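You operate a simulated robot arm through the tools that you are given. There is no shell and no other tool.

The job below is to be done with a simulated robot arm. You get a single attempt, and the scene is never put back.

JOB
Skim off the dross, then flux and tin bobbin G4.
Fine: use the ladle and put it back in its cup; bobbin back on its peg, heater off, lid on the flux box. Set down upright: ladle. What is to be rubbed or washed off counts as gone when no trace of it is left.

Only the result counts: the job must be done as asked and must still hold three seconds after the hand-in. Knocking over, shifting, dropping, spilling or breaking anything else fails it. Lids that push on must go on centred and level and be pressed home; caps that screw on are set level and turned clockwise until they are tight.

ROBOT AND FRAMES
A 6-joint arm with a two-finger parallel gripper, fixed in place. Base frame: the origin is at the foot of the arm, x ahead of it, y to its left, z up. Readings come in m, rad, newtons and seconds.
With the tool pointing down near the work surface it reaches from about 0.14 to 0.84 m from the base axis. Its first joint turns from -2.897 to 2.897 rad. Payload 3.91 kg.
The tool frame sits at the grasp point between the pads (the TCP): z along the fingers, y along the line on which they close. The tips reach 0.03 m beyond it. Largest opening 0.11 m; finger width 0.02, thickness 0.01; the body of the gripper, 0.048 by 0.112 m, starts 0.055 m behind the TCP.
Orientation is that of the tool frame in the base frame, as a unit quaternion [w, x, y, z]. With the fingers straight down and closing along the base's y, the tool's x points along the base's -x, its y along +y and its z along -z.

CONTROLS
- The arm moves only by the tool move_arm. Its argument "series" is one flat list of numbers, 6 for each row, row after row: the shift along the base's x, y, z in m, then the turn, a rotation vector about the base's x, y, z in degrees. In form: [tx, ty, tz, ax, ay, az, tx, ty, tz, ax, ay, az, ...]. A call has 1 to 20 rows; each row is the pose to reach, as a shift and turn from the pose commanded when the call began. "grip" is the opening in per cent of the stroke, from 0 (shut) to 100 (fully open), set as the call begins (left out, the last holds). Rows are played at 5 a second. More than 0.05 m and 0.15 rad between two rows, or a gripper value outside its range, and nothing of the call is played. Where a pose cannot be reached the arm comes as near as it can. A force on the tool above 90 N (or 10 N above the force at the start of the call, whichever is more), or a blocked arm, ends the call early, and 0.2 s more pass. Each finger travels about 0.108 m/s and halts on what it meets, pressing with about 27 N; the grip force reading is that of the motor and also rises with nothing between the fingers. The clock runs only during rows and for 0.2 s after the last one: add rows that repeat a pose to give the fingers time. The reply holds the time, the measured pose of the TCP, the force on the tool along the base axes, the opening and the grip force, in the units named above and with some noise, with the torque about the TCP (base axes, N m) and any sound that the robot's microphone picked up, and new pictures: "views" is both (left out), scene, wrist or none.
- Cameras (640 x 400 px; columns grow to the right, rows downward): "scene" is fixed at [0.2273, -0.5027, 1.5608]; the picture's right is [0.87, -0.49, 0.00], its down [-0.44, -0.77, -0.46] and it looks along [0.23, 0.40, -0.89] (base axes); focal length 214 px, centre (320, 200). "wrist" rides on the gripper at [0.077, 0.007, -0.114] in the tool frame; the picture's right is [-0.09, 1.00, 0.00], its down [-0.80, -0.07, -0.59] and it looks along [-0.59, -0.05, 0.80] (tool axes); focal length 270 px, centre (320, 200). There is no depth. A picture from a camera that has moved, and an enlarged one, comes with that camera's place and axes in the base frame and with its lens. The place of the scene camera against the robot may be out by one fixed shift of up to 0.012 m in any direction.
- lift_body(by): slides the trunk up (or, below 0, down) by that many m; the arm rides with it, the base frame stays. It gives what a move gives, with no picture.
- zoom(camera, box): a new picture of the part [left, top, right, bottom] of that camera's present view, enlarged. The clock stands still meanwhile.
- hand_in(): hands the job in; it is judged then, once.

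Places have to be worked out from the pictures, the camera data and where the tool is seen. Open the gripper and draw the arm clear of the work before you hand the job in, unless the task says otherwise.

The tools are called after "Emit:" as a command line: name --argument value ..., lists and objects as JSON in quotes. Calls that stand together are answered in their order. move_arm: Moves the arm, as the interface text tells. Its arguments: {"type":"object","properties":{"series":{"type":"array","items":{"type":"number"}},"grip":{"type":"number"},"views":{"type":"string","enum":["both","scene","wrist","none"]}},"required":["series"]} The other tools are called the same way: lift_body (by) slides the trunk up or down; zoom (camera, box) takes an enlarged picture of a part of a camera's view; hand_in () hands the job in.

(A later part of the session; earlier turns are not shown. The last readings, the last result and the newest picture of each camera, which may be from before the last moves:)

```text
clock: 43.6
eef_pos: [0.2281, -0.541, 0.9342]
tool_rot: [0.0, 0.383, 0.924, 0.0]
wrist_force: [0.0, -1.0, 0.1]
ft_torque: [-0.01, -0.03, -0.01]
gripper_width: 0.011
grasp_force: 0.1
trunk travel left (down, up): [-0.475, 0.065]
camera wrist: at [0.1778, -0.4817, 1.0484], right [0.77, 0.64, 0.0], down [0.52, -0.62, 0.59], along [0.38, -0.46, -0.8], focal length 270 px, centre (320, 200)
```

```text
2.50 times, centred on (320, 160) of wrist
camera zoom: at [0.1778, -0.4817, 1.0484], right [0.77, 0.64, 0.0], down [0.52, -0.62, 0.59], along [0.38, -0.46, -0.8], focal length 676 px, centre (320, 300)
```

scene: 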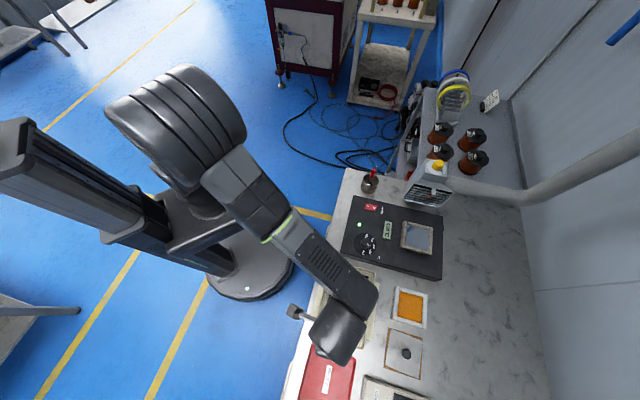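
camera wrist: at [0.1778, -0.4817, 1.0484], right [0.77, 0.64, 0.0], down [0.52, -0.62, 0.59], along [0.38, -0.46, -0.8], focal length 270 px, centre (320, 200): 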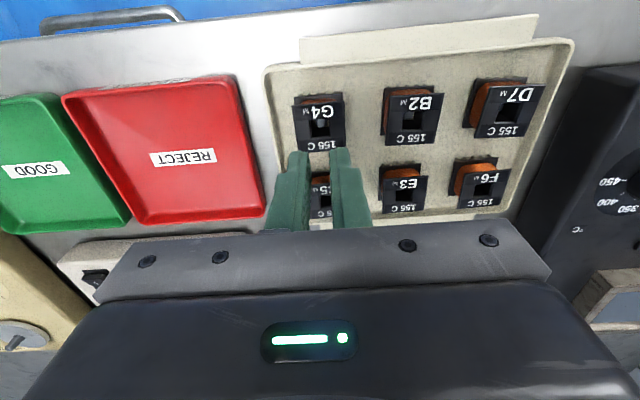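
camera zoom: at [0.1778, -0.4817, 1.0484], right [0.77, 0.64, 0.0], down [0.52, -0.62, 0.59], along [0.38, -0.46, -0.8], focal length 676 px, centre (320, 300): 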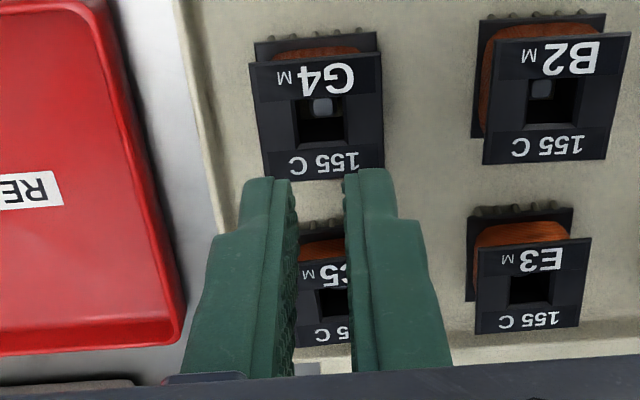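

The fingers slipped off and G4 stayed on its peg, because the tips only grazed the slightly wider lower flange. I'll reopen and go about 6.5 mm deeper so the pads fully cover that flange.

Emit:
move_arm --series '[0, 0, 0, 0, 0, 0, 0, 0, 0, 0, 0, 0, 0, 0, -0.03, 0, 0, 0, -0.001, 0, -0.06, 0, 0, 0, -0.001, 0, -0.0765, 0, 0, 0, -0.001, 0, -0.0765, 0, 0, 0]' --grip 48 --views "wrist"

Emit:
move_arm --series '[0, 0, 0, 0, 0, 0, 0, 0, 0, 0, 0, 0, 0, 0, 0, 0, 0, 0, 0, 0, 0, 0, 0, 0]' --grip 0 --views "wrist"

Emit:
move_arm --series '[0, 0, 0.002, 0, 0, 0, 0, 0, 0.004, 0, 0, 0]' --views "none"

```text
clock: 45.0
eef_pos: [0.2262, -0.5394, 0.8567]
tool_rot: [0.0, 0.382, 0.924, -0.001]
wrist_force: [0.1, 0.6, -0.2]
ft_torque: [-0.01, -0.02, -0.04]
gripper_width: 0.0527
grasp_force: 0.0
trunk travel left (down, up): [-0.475, 0.065]
camera wrist: at [0.1761, -0.4808, 0.971], right [0.77, 0.64, 0.0], down [0.52, -0.62, 0.59], along [0.38, -0.46, -0.8], focal length 270 px, centre (320, 200)
```

wrist: 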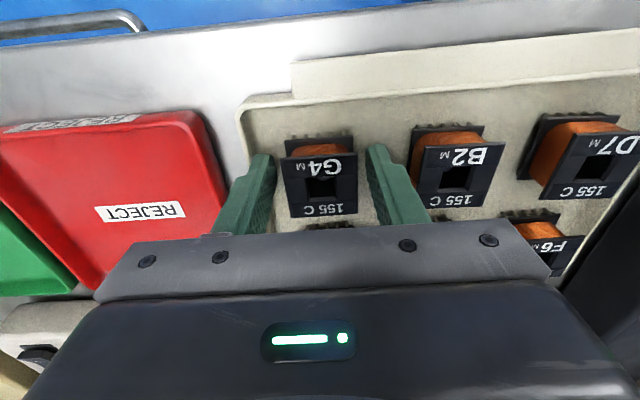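

```text
clock: 46.0
eef_pos: [0.2253, -0.5394, 0.857]
tool_rot: [0.0, 0.383, 0.924, 0.0]
wrist_force: [0.2, -0.1, 0.5]
ft_torque: [-0.03, 0.03, -0.02]
gripper_width: 0.0377
grasp_force: 27.0
trunk travel left (down, up): [-0.475, 0.065]
camera wrist: at [0.1762, -0.4808, 0.9712], right [0.77, 0.64, 0.0], down [0.52, -0.62, 0.59], along [0.38, -0.46, -0.8], focal length 270 px, centre (320, 200)
```

wrist: 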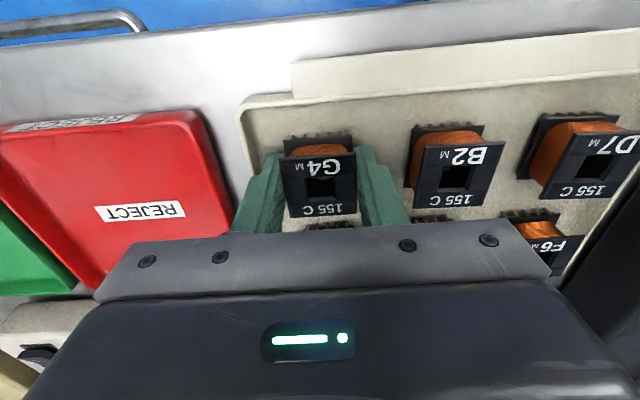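

```text
clock: 46.6
eef_pos: [0.2257, -0.5384, 0.8604]
tool_rot: [0.0, 0.382, 0.924, 0.0]
wrist_force: [-0.1, -0.4, -1.1]
ft_torque: [-0.02, 0.02, -0.01]
gripper_width: 0.0377
grasp_force: 27.1
trunk travel left (down, up): [-0.475, 0.065]
```

Only about -1 N after 4 mm of lift. I'll continue up and check whether the bobbin comes along.

Emit:
move_arm --series '[0, 0, 0.004, 0, 0, 0, 0, 0, 0.009, 0, 0, 0, 0, 0, 0.015, 0, 0, 0]' --views "wrist"

Emit:
zoom --camera "wrist" --box '[230, 80, 410, 240]'

```text
clock: 47.4
eef_pos: [0.2262, -0.5393, 0.8753]
tool_rot: [0.0, 0.382, 0.924, 0.0]
wrist_force: [0.4, -0.5, -0.9]
ft_torque: [0.03, 0.02, 0.0]
gripper_width: 0.0378
grasp_force: 26.8
trunk travel left (down, up): [-0.475, 0.065]
camera wrist: at [0.1768, -0.4812, 0.9894], right [0.77, 0.64, 0.0], down [0.52, -0.62, 0.59], along [0.38, -0.46, -0.8], focal length 270 px, centre (320, 200)
```

wrist: 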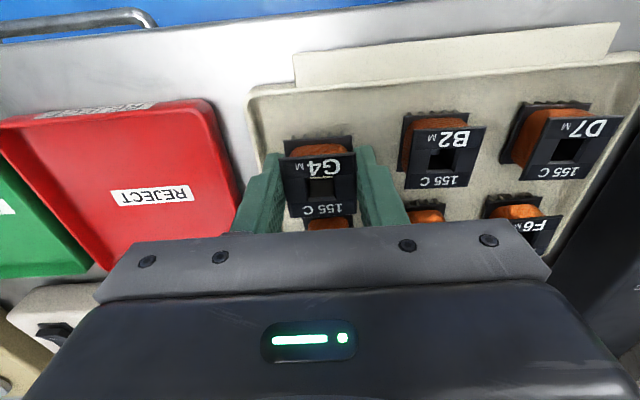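

```text
2.50 times, centred on (320, 160) of wrist
camera zoom: at [0.1768, -0.4812, 0.9894], right [0.77, 0.64, 0.0], down [0.52, -0.62, 0.59], along [0.38, -0.46, -0.8], focal length 676 px, centre (320, 300)
```

zoom: 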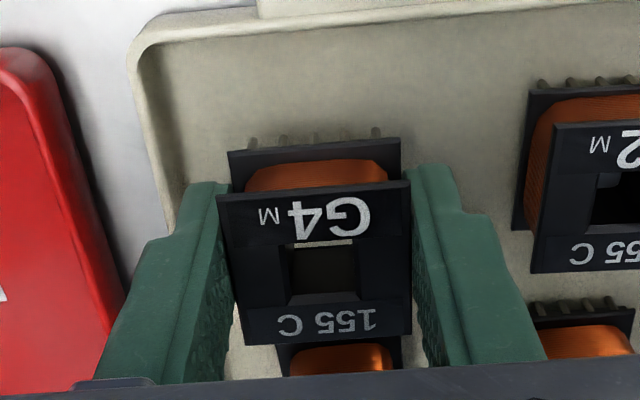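

The bobbin lifted off with the gripper and the tray is visible through its hole. I'll carry it up and over to the flux box centre at (0.460, -0.623).

Emit:
move_arm --series '[0, 0, 0.03, 0, 0, 0, 0, 0, 0.06, 0, 0, 0, 0.03, -0.01, 0.0755, 0, 0, 0, 0.07, -0.024, 0.0755, 0, 0, 0, 0.11, -0.039, 0.0755, 0, 0, 0, 0.15, -0.053, 0.0755, 0, 0, 0, 0.19, -0.067, 0.0755, 0, 0, 0, 0.22, -0.078, 0.0755, 0, 0, 0, 0.2335, -0.083, 0.0755, 0, 0, 0, 0.2335, -0.083, 0.0755, 0, 0, 0]' --views "both"

Emit:
zoom --camera "wrist" --box '[220, 60, 420, 240]'

Emit:
zoom --camera "scene" --box '[310, 250, 470, 370]'

```text
clock: 49.6
eef_pos: [0.4612, -0.6231, 0.9518]
tool_rot: [0.0, 0.382, 0.924, -0.001]
wrist_force: [0.1, -0.1, -0.7]
ft_torque: [0.0, -0.02, 0.01]
gripper_width: 0.0377
grasp_force: 26.8
trunk travel left (down, up): [-0.475, 0.065]
camera wrist: at [0.4113, -0.5646, 1.0653], right [0.77, 0.64, 0.0], down [0.52, -0.62, 0.59], along [0.38, -0.46, -0.8], focal length 270 px, centre (320, 200)
```

scene: 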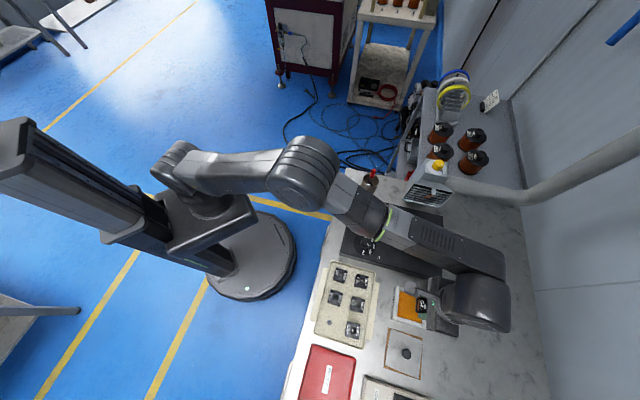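
wrist: 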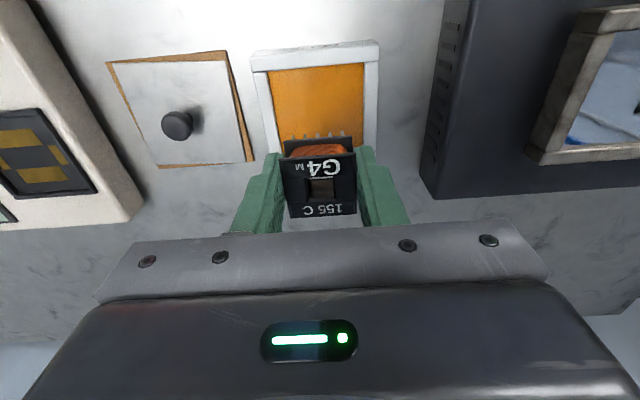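

```text
2.22 times, centred on (320, 150) of wrist
camera zoom: at [0.4113, -0.5646, 1.0653], right [0.77, 0.64, 0.0], down [0.52, -0.62, 0.59], along [0.38, -0.46, -0.8], focal length 601 px, centre (320, 311)
```

zoom: 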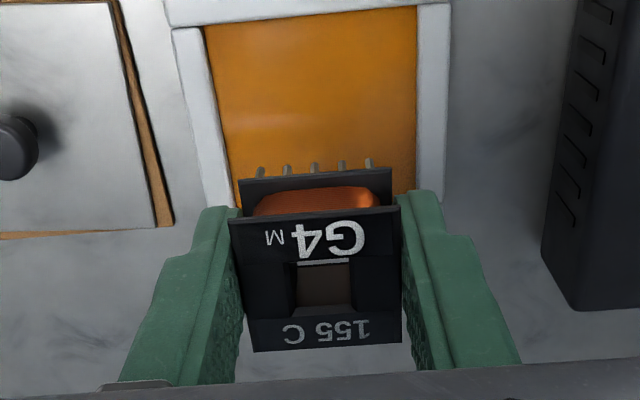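

```text
3.33 times, centred on (390, 310) of scene
camera zoom: at [0.2273, -0.5027, 1.5608], right [0.87, -0.49, 0.0], down [-0.44, -0.77, -0.46], along [0.23, 0.4, -0.89], focal length 715 px, centre (87, -167)
```

zoom: 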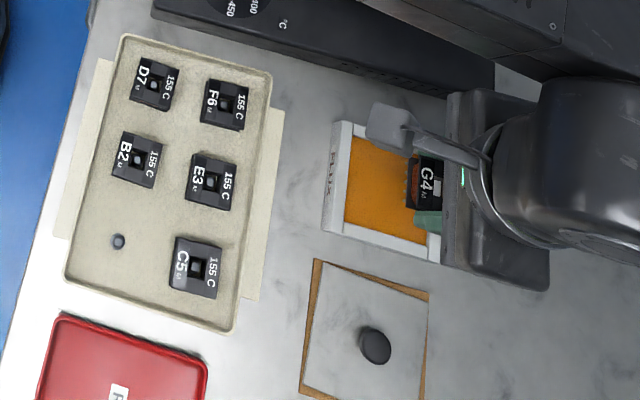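

The bobbin is over the flux, and the empty peg matches (0.2265, -0.541). I'll lower the pins toward the flux surface, then look.

Emit:
move_arm --series '[0, 0, -0.03, 0, 0, 0, 0, 0, -0.055, 0, 0, 0, 0, 0, -0.068, 0, 0, 0, 0, 0, -0.068, 0, 0, 0]' --views "both"

Emit:
zoom --camera "wrist" --box '[220, 60, 420, 240]'

```text
clock: 50.6
eef_pos: [0.4603, -0.6236, 0.8833]
tool_rot: [0.0, 0.382, 0.924, -0.001]
wrist_force: [0.0, -0.6, -0.7]
ft_torque: [-0.02, 0.0, -0.04]
gripper_width: 0.0376
grasp_force: 27.0
trunk travel left (down, up): [-0.475, 0.065]
camera wrist: at [0.4103, -0.5638, 0.9975], right [0.77, 0.64, 0.0], down [0.52, -0.62, 0.59], along [0.38, -0.46, -0.8], focal length 270 px, centre (320, 200)
```

scene: 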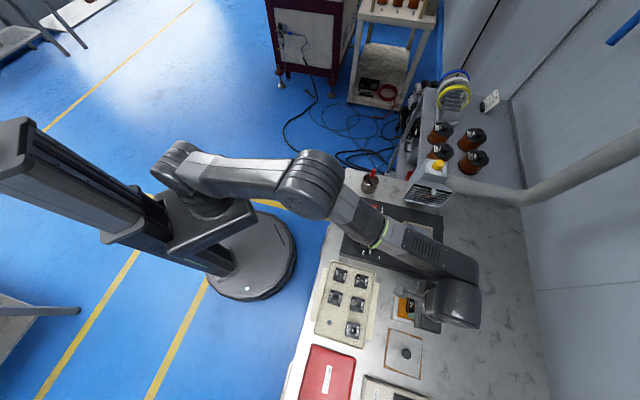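
wrist: 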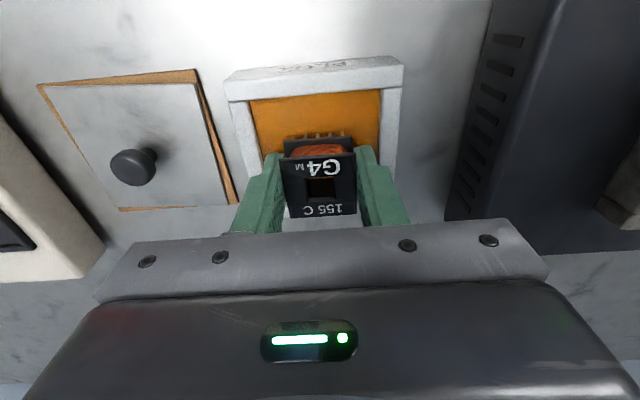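

```text
2.22 times, centred on (320, 150) of wrist
camera zoom: at [0.4103, -0.5638, 0.9975], right [0.77, 0.64, 0.0], down [0.52, -0.62, 0.59], along [0.38, -0.46, -0.8], focal length 601 px, centre (320, 311)
```

zoom: 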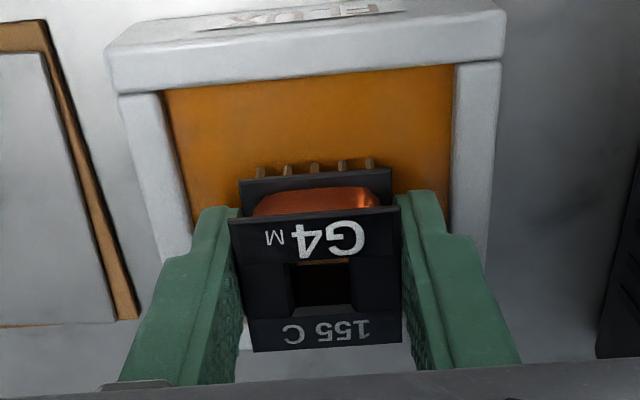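

Everything is clear of the rim. I'll lower in small steps and watch the force and pins.

Emit:
move_arm --series '[0, 0, -0.002, 0, 0, 0, 0, 0, -0.004, 0, 0, 0, 0, 0, -0.006, 0, 0, 0, 0, 0, -0.006, 0, 0, 0]' --views "wrist"

Emit:
zoom --camera "wrist" --box '[220, 60, 420, 240]'

Emit:
move_arm --series '[0, 0, -0.0015, 0, 0, 0, 0, 0, -0.003, 0, 0, 0, 0, 0, -0.003, 0, 0, 0]' --views "wrist"

Emit:
zoom --camera "wrist" --box '[220, 60, 420, 240]'

```text
clock: 51.6
eef_pos: [0.4618, -0.6229, 0.8753]
tool_rot: [0.001, 0.382, 0.924, 0.0]
wrist_force: [-0.1, -0.3, 0.3]
ft_torque: [0.0, -0.03, -0.01]
gripper_width: 0.038
grasp_force: 26.7
trunk travel left (down, up): [-0.475, 0.065]
camera wrist: at [0.4105, -0.5642, 0.9909], right [0.77, 0.64, 0.0], down [0.52, -0.62, 0.59], along [0.38, -0.46, -0.8], focal length 270 px, centre (320, 200)
```

wrist: 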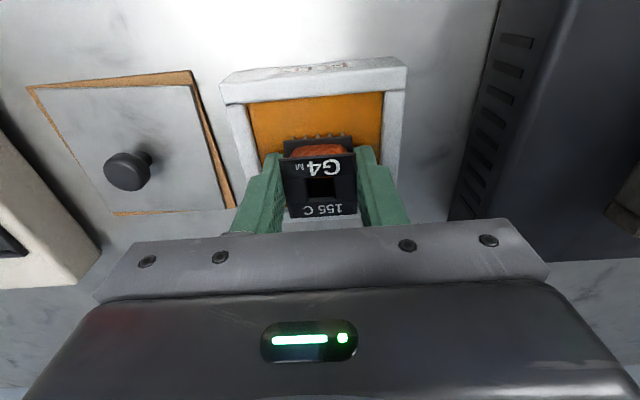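

```text
2.22 times, centred on (320, 150) of wrist
camera zoom: at [0.4105, -0.5642, 0.9909], right [0.77, 0.64, 0.0], down [0.52, -0.62, 0.59], along [0.38, -0.46, -0.8], focal length 601 px, centre (320, 311)
```

zoom: 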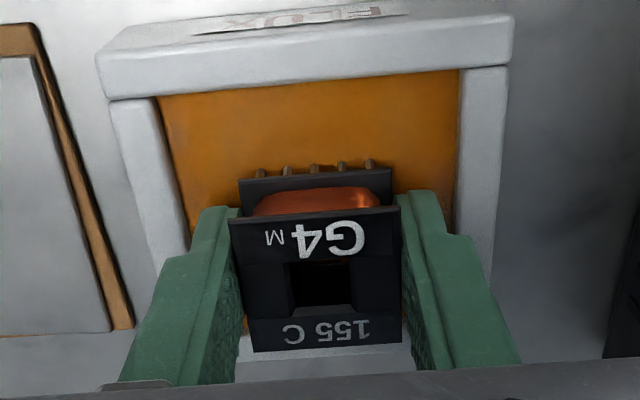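

```text
clock: 52.4
eef_pos: [0.4618, -0.6236, 0.8746]
tool_rot: [0.001, 0.382, 0.924, -0.001]
wrist_force: [0.6, -1.3, 5.6]
ft_torque: [0.0, 0.01, -0.01]
gripper_width: 0.0378
grasp_force: 27.1
trunk travel left (down, up): [-0.475, 0.065]
camera wrist: at [0.4103, -0.564, 0.9888], right [0.77, 0.64, 0.0], down [0.52, -0.62, 0.6], along [0.38, -0.46, -0.8], focal length 270 px, centre (320, 200)
```

wrist: 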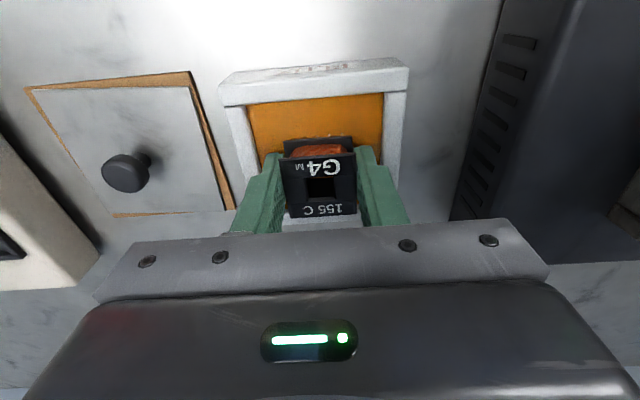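

```text
2.22 times, centred on (320, 150) of wrist
camera zoom: at [0.4103, -0.564, 0.9888], right [0.77, 0.64, 0.0], down [0.52, -0.62, 0.6], along [0.38, -0.46, -0.8], focal length 601 px, centre (320, 311)
```

zoom: 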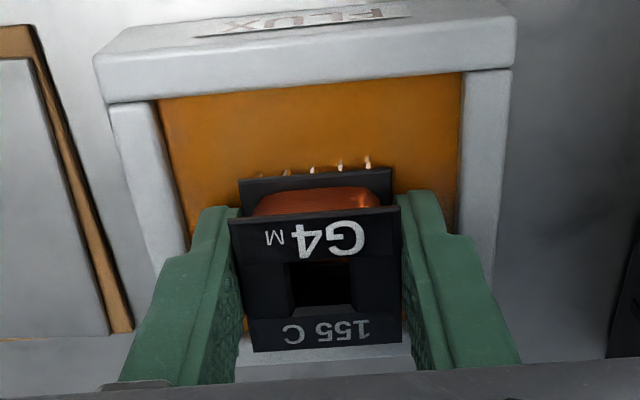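

Contact at about 5.6 N, and the pins have turned glossy, so they are wetted with flux. I'll hold a second and lift to inspect.

Emit:
move_arm --series '[0, 0, 0, 0, 0, 0, 0, 0, 0, 0, 0, 0, 0, 0, 0, 0, 0, 0, 0, 0, 0, 0, 0, 0, 0, 0, 0, 0, 0, 0]' --views "none"

Emit:
move_arm --series '[0, 0, 0.01, 0, 0, 0, 0, 0, 0.03, 0, 0, 0, 0, 0, 0.06, 0, 0, 0, 0, 0, 0.092, 0, 0, 0, 0, 0, 0.092, 0, 0, 0]' --views "both"

Emit:
zoom --camera "wrist" --box '[260, 100, 380, 220]'

```text
clock: 53.6
eef_pos: [0.46, -0.6228, 0.8748]
tool_rot: [0.001, 0.383, 0.924, 0.0]
wrist_force: [1.8, -3.4, 10.3]
ft_torque: [-0.04, 0.02, 0.02]
gripper_width: 0.0378
grasp_force: 26.4
trunk travel left (down, up): [-0.475, 0.065]
```

```text
clock: 54.8
eef_pos: [0.4624, -0.6248, 0.9642]
tool_rot: [0.001, 0.383, 0.924, -0.001]
wrist_force: [0.4, -0.2, -0.5]
ft_torque: [-0.03, 0.03, 0.03]
gripper_width: 0.0377
grasp_force: 26.8
trunk travel left (down, up): [-0.475, 0.065]
camera wrist: at [0.4109, -0.566, 1.0795], right [0.77, 0.64, 0.0], down [0.52, -0.62, 0.59], along [0.38, -0.46, -0.8], focal length 270 px, centre (320, 200)
```

scene: 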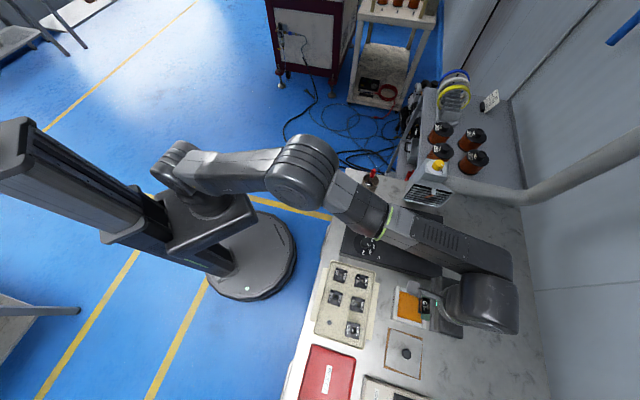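
wrist: 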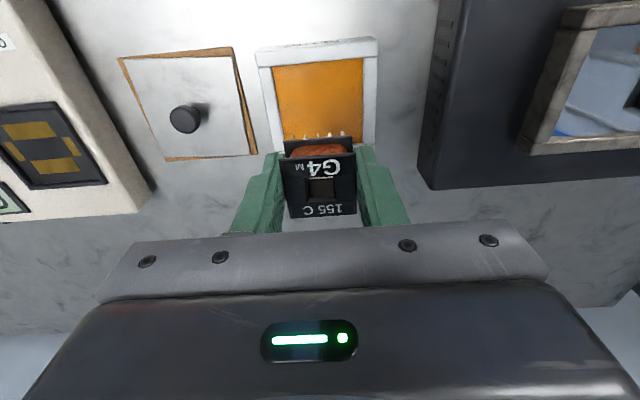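

```text
3.33 times, centred on (320, 160) of wrist
camera zoom: at [0.4109, -0.566, 1.0795], right [0.77, 0.64, 0.0], down [0.52, -0.62, 0.59], along [0.38, -0.46, -0.8], focal length 901 px, centre (320, 333)
```

zoom: 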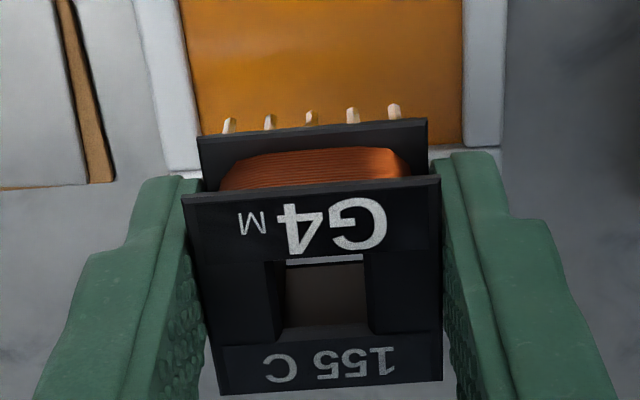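

The pins are visibly coated with flux. Next I'll carry the bobbin over the solder pot at (0.6015, -0.475).

Emit:
move_arm --series '[0.02, 0.02, 0, 0, 0, 0, 0.05, 0.052, 0, 0, 0, 0, 0.08, 0.083, 0, 0, 0, 0, 0.11, 0.115, 0, 0, 0, 0, 0.132, 0.138, 0, 0, 0, 0, 0.1415, 0.148, 0, 0, 0, 0, 0.1415, 0.148, 0, 0, 0, 0]' --views "both"

Emit:
zoom --camera "wrist" --box '[220, 60, 420, 240]'

Emit:
zoom --camera "scene" --box '[370, 160, 490, 270]'

```text
clock: 56.4
eef_pos: [0.6038, -0.4787, 0.9671]
tool_rot: [0.0, 0.383, 0.924, 0.001]
wrist_force: [-0.4, -0.7, -0.9]
ft_torque: [0.02, -0.01, 0.02]
gripper_width: 0.0378
grasp_force: 27.0
trunk travel left (down, up): [-0.475, 0.065]
camera wrist: at [0.553, -0.4185, 1.0804], right [0.77, 0.64, 0.0], down [0.52, -0.62, 0.59], along [0.38, -0.46, -0.8], focal length 270 px, centre (320, 200)
```

scene: 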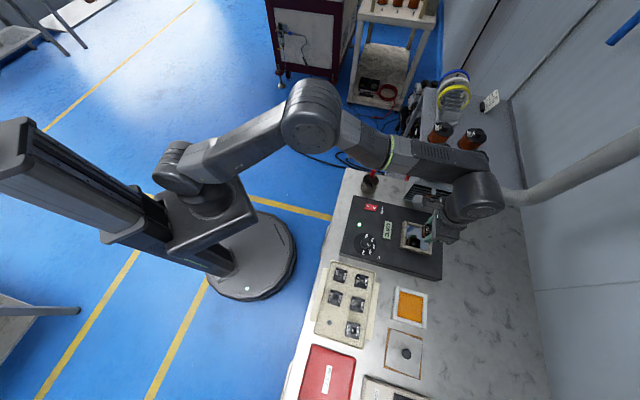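
wrist: 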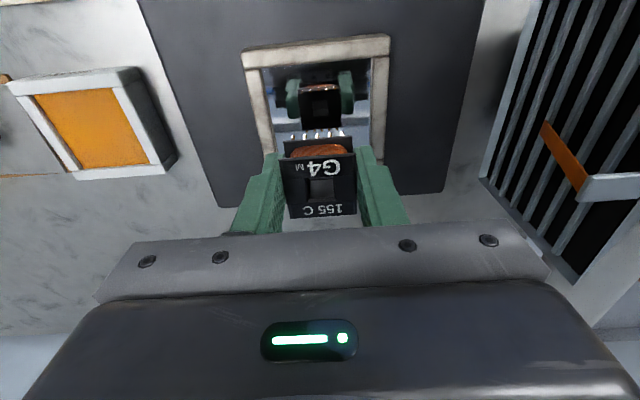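

```text
2.22 times, centred on (320, 150) of wrist
camera zoom: at [0.553, -0.4185, 1.0804], right [0.77, 0.64, 0.0], down [0.52, -0.62, 0.59], along [0.38, -0.46, -0.8], focal length 601 px, centre (320, 311)
```

zoom: 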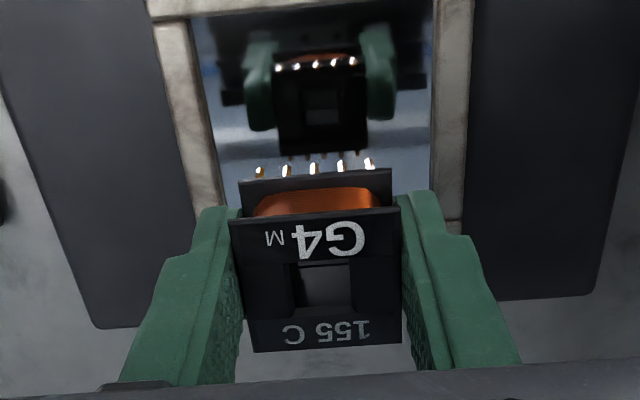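

```text
3.64 times, centred on (430, 215) of scene
camera zoom: at [0.2273, -0.5027, 1.5608], right [0.87, -0.49, 0.0], down [-0.44, -0.77, -0.46], along [0.23, 0.4, -0.89], focal length 780 px, centre (-80, 146)
```

zoom: 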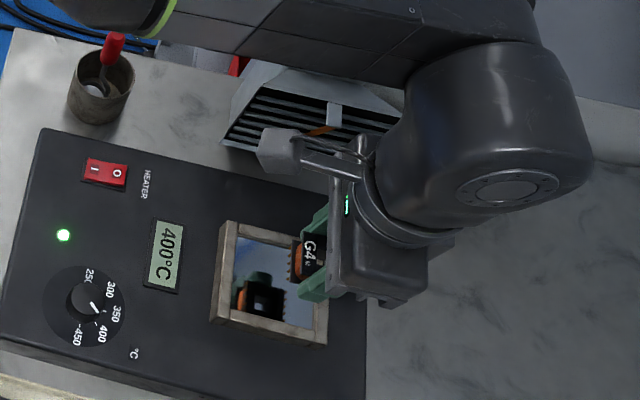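

The mirror-like solder shows the bobbin's underside, so I'll zoom in to check whether there is a second, far pin row and its state.

Emit:
zoom --camera "wrist" --box '[280, 60, 370, 150]'

Emit:
zoom --camera "scene" --box '[395, 210, 445, 260]'

```text
4.44 times, centred on (325, 105) of wrist
camera zoom: at [0.553, -0.4185, 1.0804], right [0.77, 0.64, 0.0], down [0.52, -0.62, 0.59], along [0.38, -0.46, -0.8], focal length 1201 px, centre (298, 622)
```

zoom: 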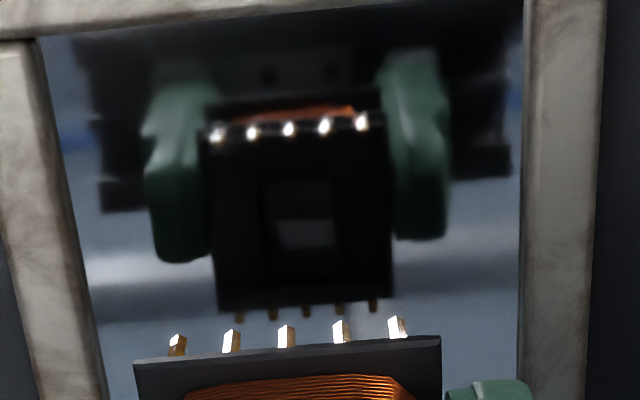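

```text
8.00 times, centred on (420, 235) of scene
camera zoom: at [0.2273, -0.5027, 1.5608], right [0.87, -0.49, 0.0], down [-0.44, -0.77, -0.46], along [0.23, 0.4, -0.89], focal length 1716 px, centre (-480, -80)
```

zoom: 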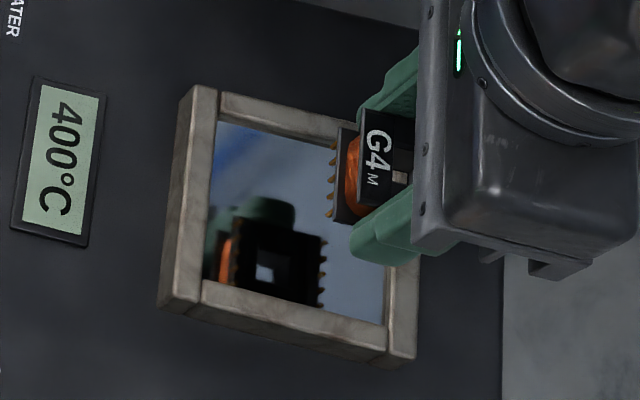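

There are two pin rows and both look amber with flux. I'll lower toward the solder, with contact expected around TCP z≈0.904.

Emit:
move_arm --series '[0, 0, -0.03, 0, 0, 0, 0, 0, -0.05, 0, 0, 0, 0, 0, -0.057, 0, 0, 0, 0, 0, -0.057, 0, 0, 0]' --views "wrist"

Emit:
zoom --camera "wrist" --box '[220, 60, 420, 240]'

Emit:
move_arm --series '[0, 0, -0.001, 0, 0, 0, 0, 0, -0.0025, 0, 0, 0, 0, 0, -0.0025, 0, 0, 0]' --views "none"

Emit:
move_arm --series '[0, 0, -0.001, 0, 0, 0, 0, 0, -0.002, 0, 0, 0, 0, 0, -0.002, 0, 0, 0]' --views "wrist"

Emit:
zoom --camera "wrist" --box '[220, 60, 420, 240]'

```text
clock: 57.4
eef_pos: [0.6017, -0.4756, 0.9144]
tool_rot: [0.005, 0.382, 0.924, -0.002]
wrist_force: [6.0, -3.5, 34.1]
ft_torque: [0.08, 0.06, 0.02]
gripper_width: 0.038
grasp_force: 26.9
trunk travel left (down, up): [-0.475, 0.065]
camera wrist: at [0.5505, -0.417, 1.0278], right [0.77, 0.64, 0.0], down [0.51, -0.61, 0.6], along [0.39, -0.46, -0.8], focal length 270 px, centre (320, 200)
```

wrist: 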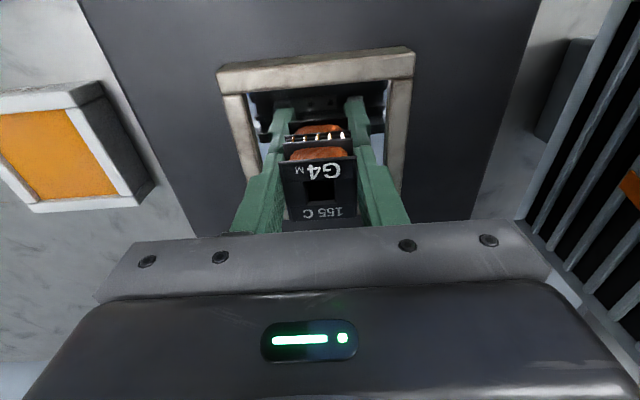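

```text
2.22 times, centred on (320, 150) of wrist
camera zoom: at [0.5505, -0.417, 1.0278], right [0.77, 0.64, 0.0], down [0.51, -0.61, 0.6], along [0.39, -0.46, -0.8], focal length 601 px, centre (320, 311)
```

zoom: 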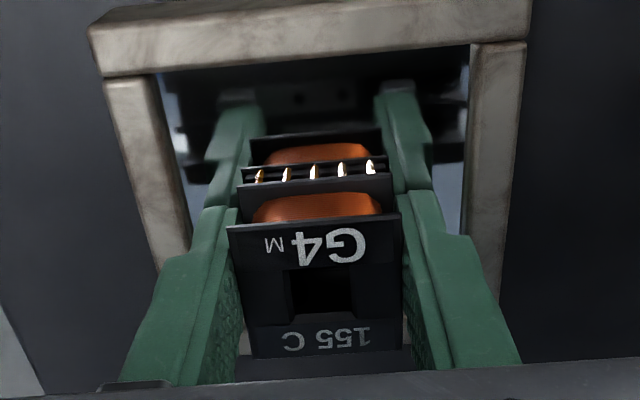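

```text
clock: 58.2
eef_pos: [0.6021, -0.4776, 0.9142]
tool_rot: [0.007, 0.383, 0.924, -0.003]
wrist_force: [6.4, -8.5, 48.2]
ft_torque: [-0.28, 0.49, 0.56]
gripper_width: 0.0378
grasp_force: 27.1
trunk travel left (down, up): [-0.475, 0.065]
```

```text
clock: 59.0
eef_pos: [0.6031, -0.4784, 0.9142]
tool_rot: [0.007, 0.383, 0.924, -0.003]
wrist_force: [4.5, -9.8, 55.5]
ft_torque: [-0.4, 0.76, 0.47]
gripper_width: 0.0377
grasp_force: 26.7
trunk travel left (down, up): [-0.475, 0.065]
camera wrist: at [0.5497, -0.4164, 1.0274], right [0.77, 0.64, 0.0], down [0.51, -0.61, 0.61], along [0.39, -0.46, -0.79], focal length 270 px, centre (320, 200)
```

wrist: 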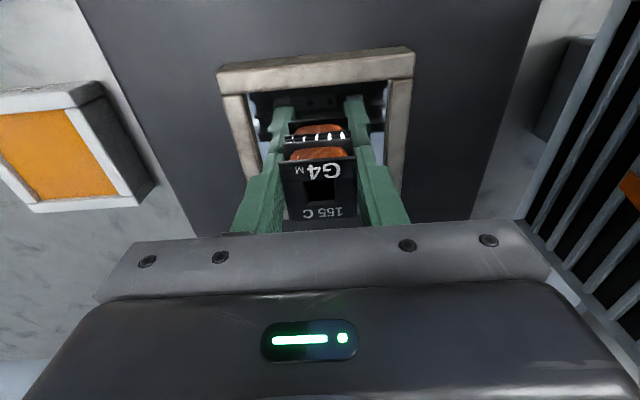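

```text
2.22 times, centred on (320, 150) of wrist
camera zoom: at [0.5497, -0.4164, 1.0274], right [0.77, 0.64, 0.0], down [0.51, -0.61, 0.61], along [0.39, -0.46, -0.79], focal length 601 px, centre (320, 311)
```

zoom: 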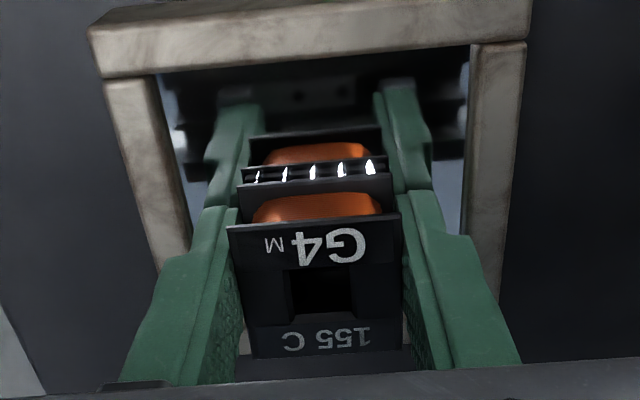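

The surface was about 10 mm higher than I expected, and I'm pressing at 55 N, so I must back off. The pins have already turned from amber to bright silver, so they are tinned. I'll lift out now and inspect.

Emit:
move_arm --series '[0, 0, 0.006, 0, 0, 0, 0, 0, 0.011, 0, 0, 0, 0, 0, 0.025, 0, 0, 0, 0, 0, 0.05, 0, 0, 0, 0, 0, 0.07, 0, 0, 0, 0, 0, 0.07, 0, 0, 0]' --views "both"

Emit:
zoom --camera "wrist" --box '[280, 60, 370, 150]'

Emit:
zoom --camera "wrist" --box '[220, 60, 420, 240]'

Emit:
zoom --camera "scene" --box '[395, 210, 445, 260]'

```text
clock: 60.4
eef_pos: [0.6026, -0.4734, 0.9735]
tool_rot: [-0.001, 0.382, 0.924, 0.001]
wrist_force: [0.5, 0.3, -0.8]
ft_torque: [0.01, 0.02, 0.0]
gripper_width: 0.0377
grasp_force: 27.2
trunk travel left (down, up): [-0.475, 0.065]
camera wrist: at [0.552, -0.4149, 1.088], right [0.77, 0.64, 0.0], down [0.52, -0.62, 0.59], along [0.38, -0.46, -0.8], focal length 270 px, centre (320, 200)
```

scene: 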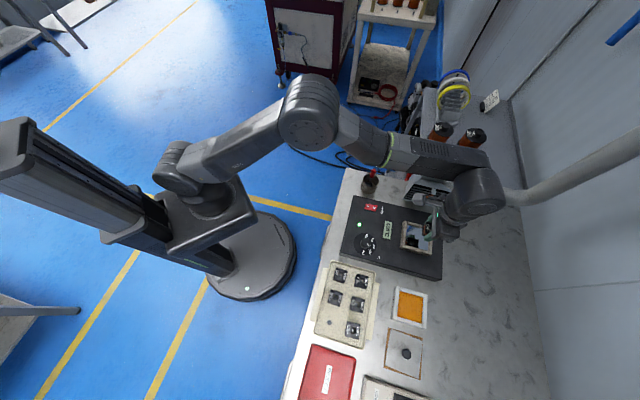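
wrist: 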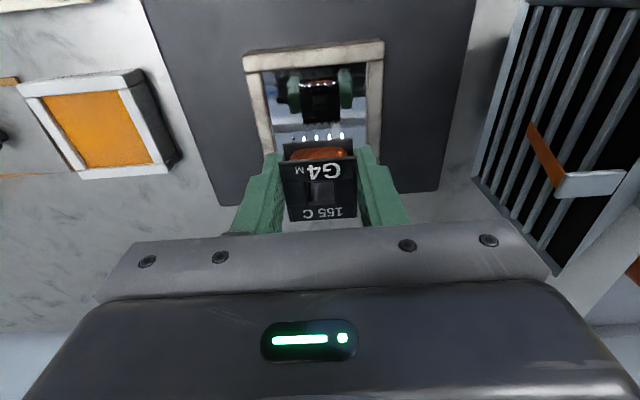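

```text
4.44 times, centred on (325, 105) of wrist
camera zoom: at [0.552, -0.4149, 1.088], right [0.77, 0.64, 0.0], down [0.52, -0.62, 0.59], along [0.38, -0.46, -0.8], focal length 1201 px, centre (298, 622)
```

zoom: 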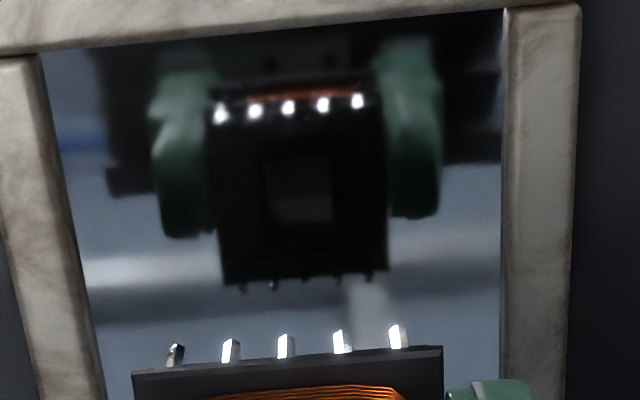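

```text
2.22 times, centred on (320, 150) of wrist
camera zoom: at [0.552, -0.4149, 1.088], right [0.77, 0.64, 0.0], down [0.52, -0.62, 0.59], along [0.38, -0.46, -0.8], focal length 601 px, centre (320, 311)
```

zoom: 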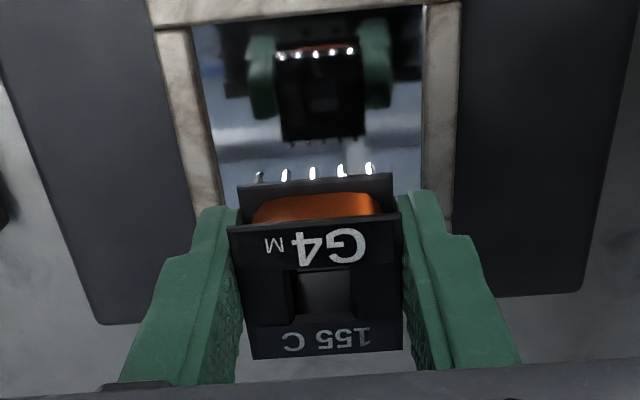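

```text
8.00 times, centred on (420, 235) of scene
camera zoom: at [0.2273, -0.5027, 1.5608], right [0.87, -0.49, 0.0], down [-0.44, -0.77, -0.46], along [0.23, 0.4, -0.89], focal length 1716 px, centre (-480, -80)
```

zoom: 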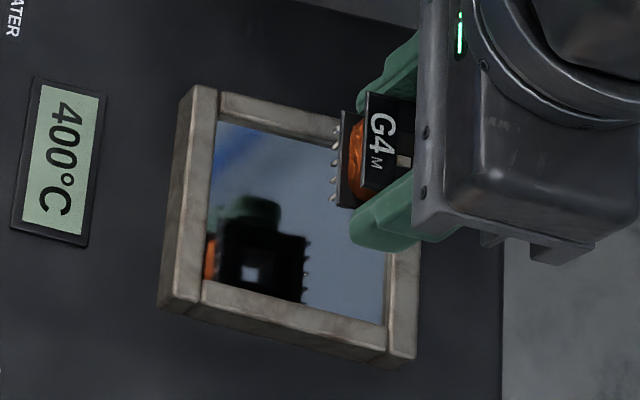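

Both pin rows are now bright silver. The bobbin slid up about 4 mm in the grip, which I'll allow for. I'll carry it back above its peg at the original xy (0.2265, -0.540).

Emit:
move_arm --series '[-0.02, -0.003, 0.01, 0, 0, 0, -0.06, -0.01, 0.01, 0, 0, 0, -0.105, -0.018, 0.01, 0, 0, 0, -0.15, -0.026, 0.01, 0, 0, 0, -0.195, -0.034, 0.01, 0, 0, 0, -0.24, -0.042, 0.0, 0, 0, 0, -0.285, -0.05, -0.01, 0, 0, 0, -0.325, -0.056, -0.02, 0, 0, 0, -0.36, -0.062, -0.03, 0, 0, 0, -0.375, -0.065, -0.045, 0, 0, 0, -0.375, -0.065, -0.045, 0, 0, 0]' --views "both"

Emit:
zoom --camera "wrist" --box '[220, 60, 420, 240]'

Emit:
zoom --camera "scene" --box '[300, 250, 390, 350]'

```text
clock: 62.8
eef_pos: [0.2277, -0.5406, 0.9294]
tool_rot: [0.0, 0.383, 0.924, 0.0]
wrist_force: [-0.5, 0.9, -0.7]
ft_torque: [-0.03, 0.03, 0.01]
gripper_width: 0.0374
grasp_force: 27.3
trunk travel left (down, up): [-0.475, 0.065]
camera wrist: at [0.176, -0.4815, 1.0437], right [0.77, 0.64, 0.0], down [0.52, -0.62, 0.59], along [0.38, -0.46, -0.8], focal length 270 px, centre (320, 200)
```

scene: 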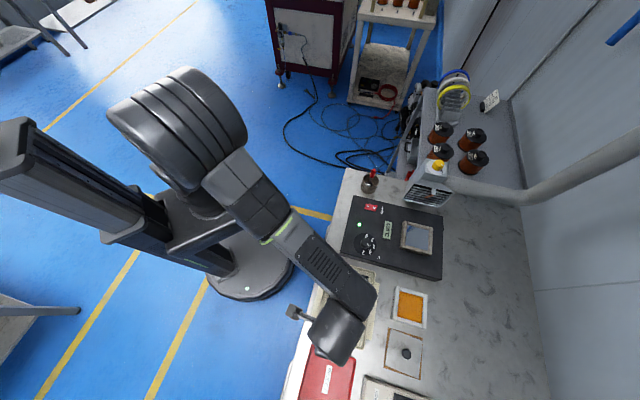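
wrist: 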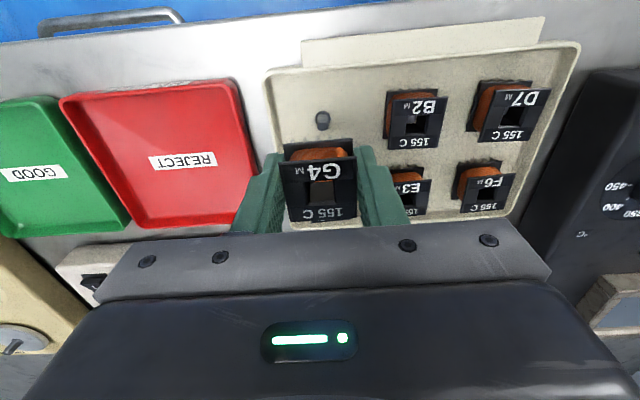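

```text
2.22 times, centred on (320, 150) of wrist
camera zoom: at [0.176, -0.4815, 1.0437], right [0.77, 0.64, 0.0], down [0.52, -0.62, 0.59], along [0.38, -0.46, -0.8], focal length 601 px, centre (320, 311)
```

zoom: 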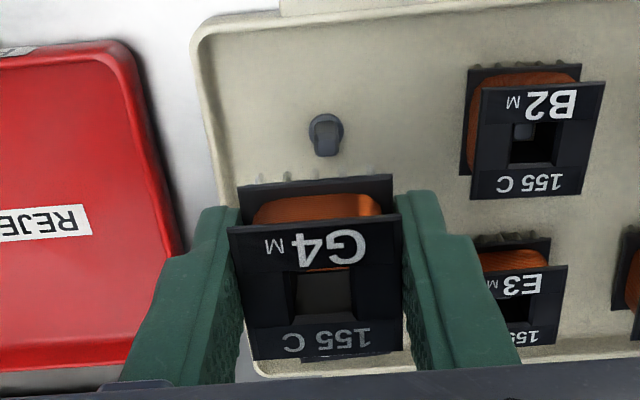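

```text
4.00 times, centred on (345, 300) of scene
camera zoom: at [0.2273, -0.5027, 1.5608], right [0.87, -0.49, 0.0], down [-0.44, -0.77, -0.46], along [0.23, 0.4, -0.89], focal length 858 px, centre (220, -200)
```

zoom: 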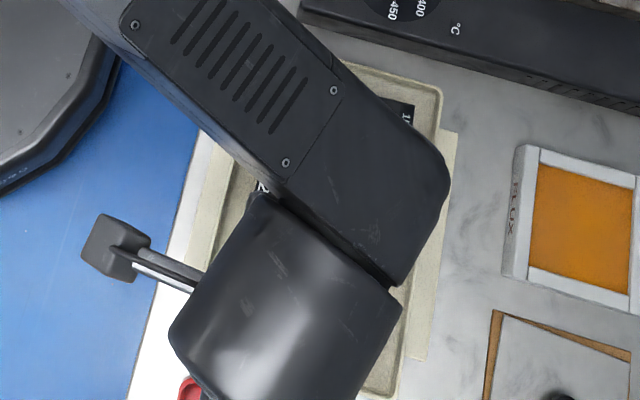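

The peg shows at roughly (0.228, -0.541) and the bobbin hole is centred at (0.226, -0.541). I'll nudge 1 mm and lower to just before the peg enters the hole.

Emit:
move_arm --series '[0.001, -0.0005, -0.03, 0, 0, 0, 0.001, -0.0005, -0.05, 0, 0, 0, 0.001, -0.0005, -0.06, 0, 0, 0, 0.001, -0.0005, -0.06, 0, 0, 0]' --views "wrist"

Emit:
zoom --camera "wrist" --box '[220, 60, 420, 240]'

```text
clock: 63.8
eef_pos: [0.229, -0.5415, 0.8683]
tool_rot: [0.0, 0.384, 0.924, 0.0]
wrist_force: [-1.1, 0.4, -0.2]
ft_torque: [0.01, 0.0, 0.0]
gripper_width: 0.0378
grasp_force: 26.2
trunk travel left (down, up): [-0.475, 0.065]
camera wrist: at [0.1783, -0.4829, 0.983], right [0.77, 0.64, 0.0], down [0.52, -0.62, 0.59], along [0.38, -0.46, -0.8], focal length 270 px, centre (320, 200)
```

wrist: 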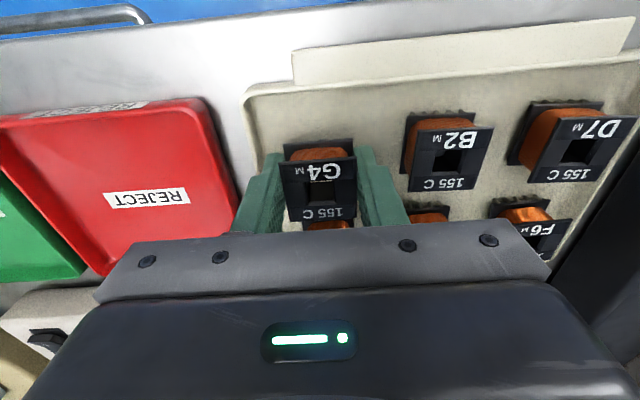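

```text
2.22 times, centred on (320, 150) of wrist
camera zoom: at [0.1783, -0.4829, 0.983], right [0.77, 0.64, 0.0], down [0.52, -0.62, 0.59], along [0.38, -0.46, -0.8], focal length 601 px, centre (320, 311)
```

zoom: 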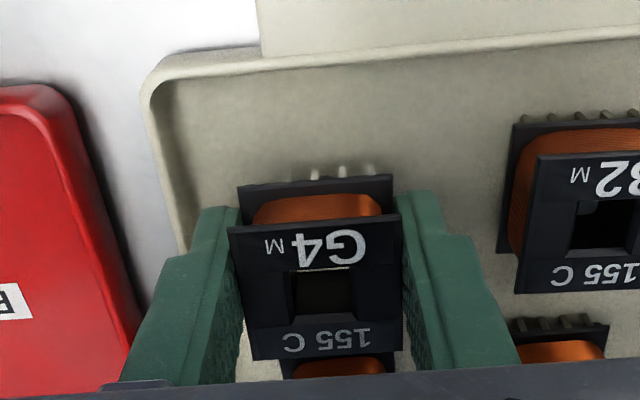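

No contact yet. I'll lower in small steps and check the force.

Emit:
move_arm --series '[0, 0, -0.002, 0, 0, 0, 0, 0, -0.004, 0, 0, 0, 0, 0, -0.006, 0, 0, 0, 0, 0, -0.006, 0, 0, 0]' --views "wrist"

Emit:
zoom --camera "wrist" --box '[260, 140, 380, 240]'

Emit:
move_arm --series '[0, 0, -0.0015, 0, 0, 0, 0, 0, -0.003, 0, 0, 0, 0, 0, -0.003, 0, 0, 0]' --views "none"

```text
clock: 64.8
eef_pos: [0.2282, -0.5424, 0.862]
tool_rot: [0.0, 0.383, 0.924, 0.0]
wrist_force: [-1.0, 0.9, -0.2]
ft_torque: [0.01, -0.02, -0.01]
gripper_width: 0.0378
grasp_force: 26.7
trunk travel left (down, up): [-0.475, 0.065]
camera wrist: at [0.1785, -0.4828, 0.9772], right [0.77, 0.64, 0.0], down [0.52, -0.62, 0.59], along [0.38, -0.46, -0.8], focal length 270 px, centre (320, 200)
```

wrist: 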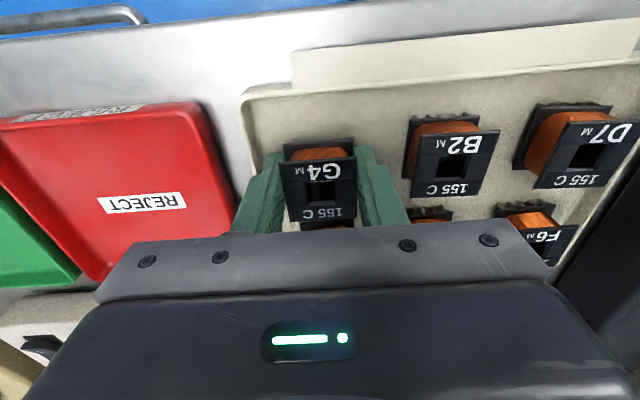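

```text
4.00 times, centred on (320, 190) of wrist
camera zoom: at [0.1785, -0.4828, 0.9772], right [0.77, 0.64, 0.0], down [0.52, -0.62, 0.59], along [0.38, -0.46, -0.8], focal length 1081 px, centre (320, 240)
```

zoom: 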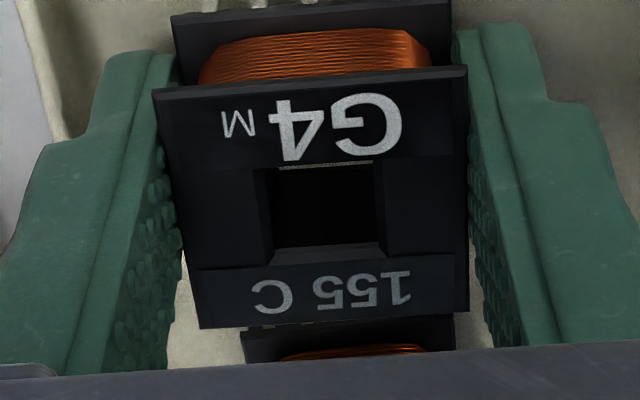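

```text
clock: 65.6
eef_pos: [0.2278, -0.5409, 0.8606]
tool_rot: [0.0, 0.383, 0.924, 0.0]
wrist_force: [-3.4, 1.3, 2.9]
ft_torque: [0.09, 0.04, 0.01]
gripper_width: 0.0377
grasp_force: 27.0
trunk travel left (down, up): [-0.475, 0.065]
```

There is contact with a sideways force toward the robot, so the peg is touching the near wall of the hole. I'll raise slightly, shift 2 mm back toward the original grasp position and lower again.

Emit:
move_arm --series '[0, 0, 0.003, 0, 0, 0, -0.002, 0.0005, 0.003, 0, 0, 0, -0.002, 0.0005, 0.0, 0, 0, 0, -0.002, 0.0005, -0.001, 0, 0, 0, -0.002, 0.0005, -0.001, 0, 0, 0]' --views "none"

Emit:
move_arm --series '[0, 0, -0.0015, 0, 0, 0, 0, 0, -0.003, 0, 0, 0, 0, 0, -0.003, 0, 0, 0]' --views "wrist"

```text
clock: 66.8
eef_pos: [0.226, -0.5411, 0.8591]
tool_rot: [0.0, 0.384, 0.923, 0.0]
wrist_force: [1.4, 0.5, 0.2]
ft_torque: [0.02, 0.0, -0.01]
gripper_width: 0.0374
grasp_force: 27.1
trunk travel left (down, up): [-0.475, 0.065]
```

```text
clock: 67.6
eef_pos: [0.2265, -0.5408, 0.8566]
tool_rot: [0.0, 0.383, 0.924, 0.001]
wrist_force: [1.2, 0.9, 0.0]
ft_torque: [-0.01, -0.03, -0.03]
gripper_width: 0.0377
grasp_force: 27.1
trunk travel left (down, up): [-0.475, 0.065]
camera wrist: at [0.1761, -0.4818, 0.9706], right [0.77, 0.64, 0.0], down [0.52, -0.62, 0.59], along [0.38, -0.46, -0.8], focal length 270 px, centre (320, 200)
```

wrist: 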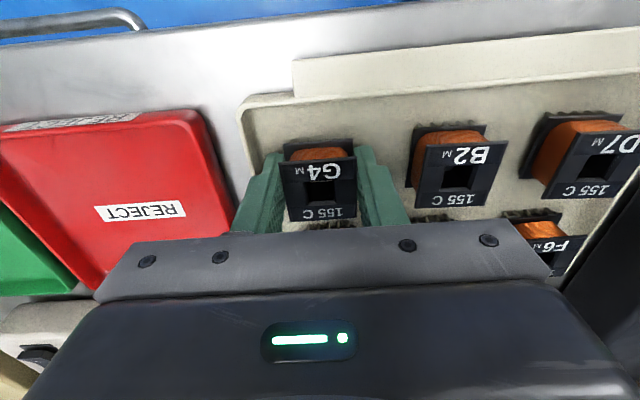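

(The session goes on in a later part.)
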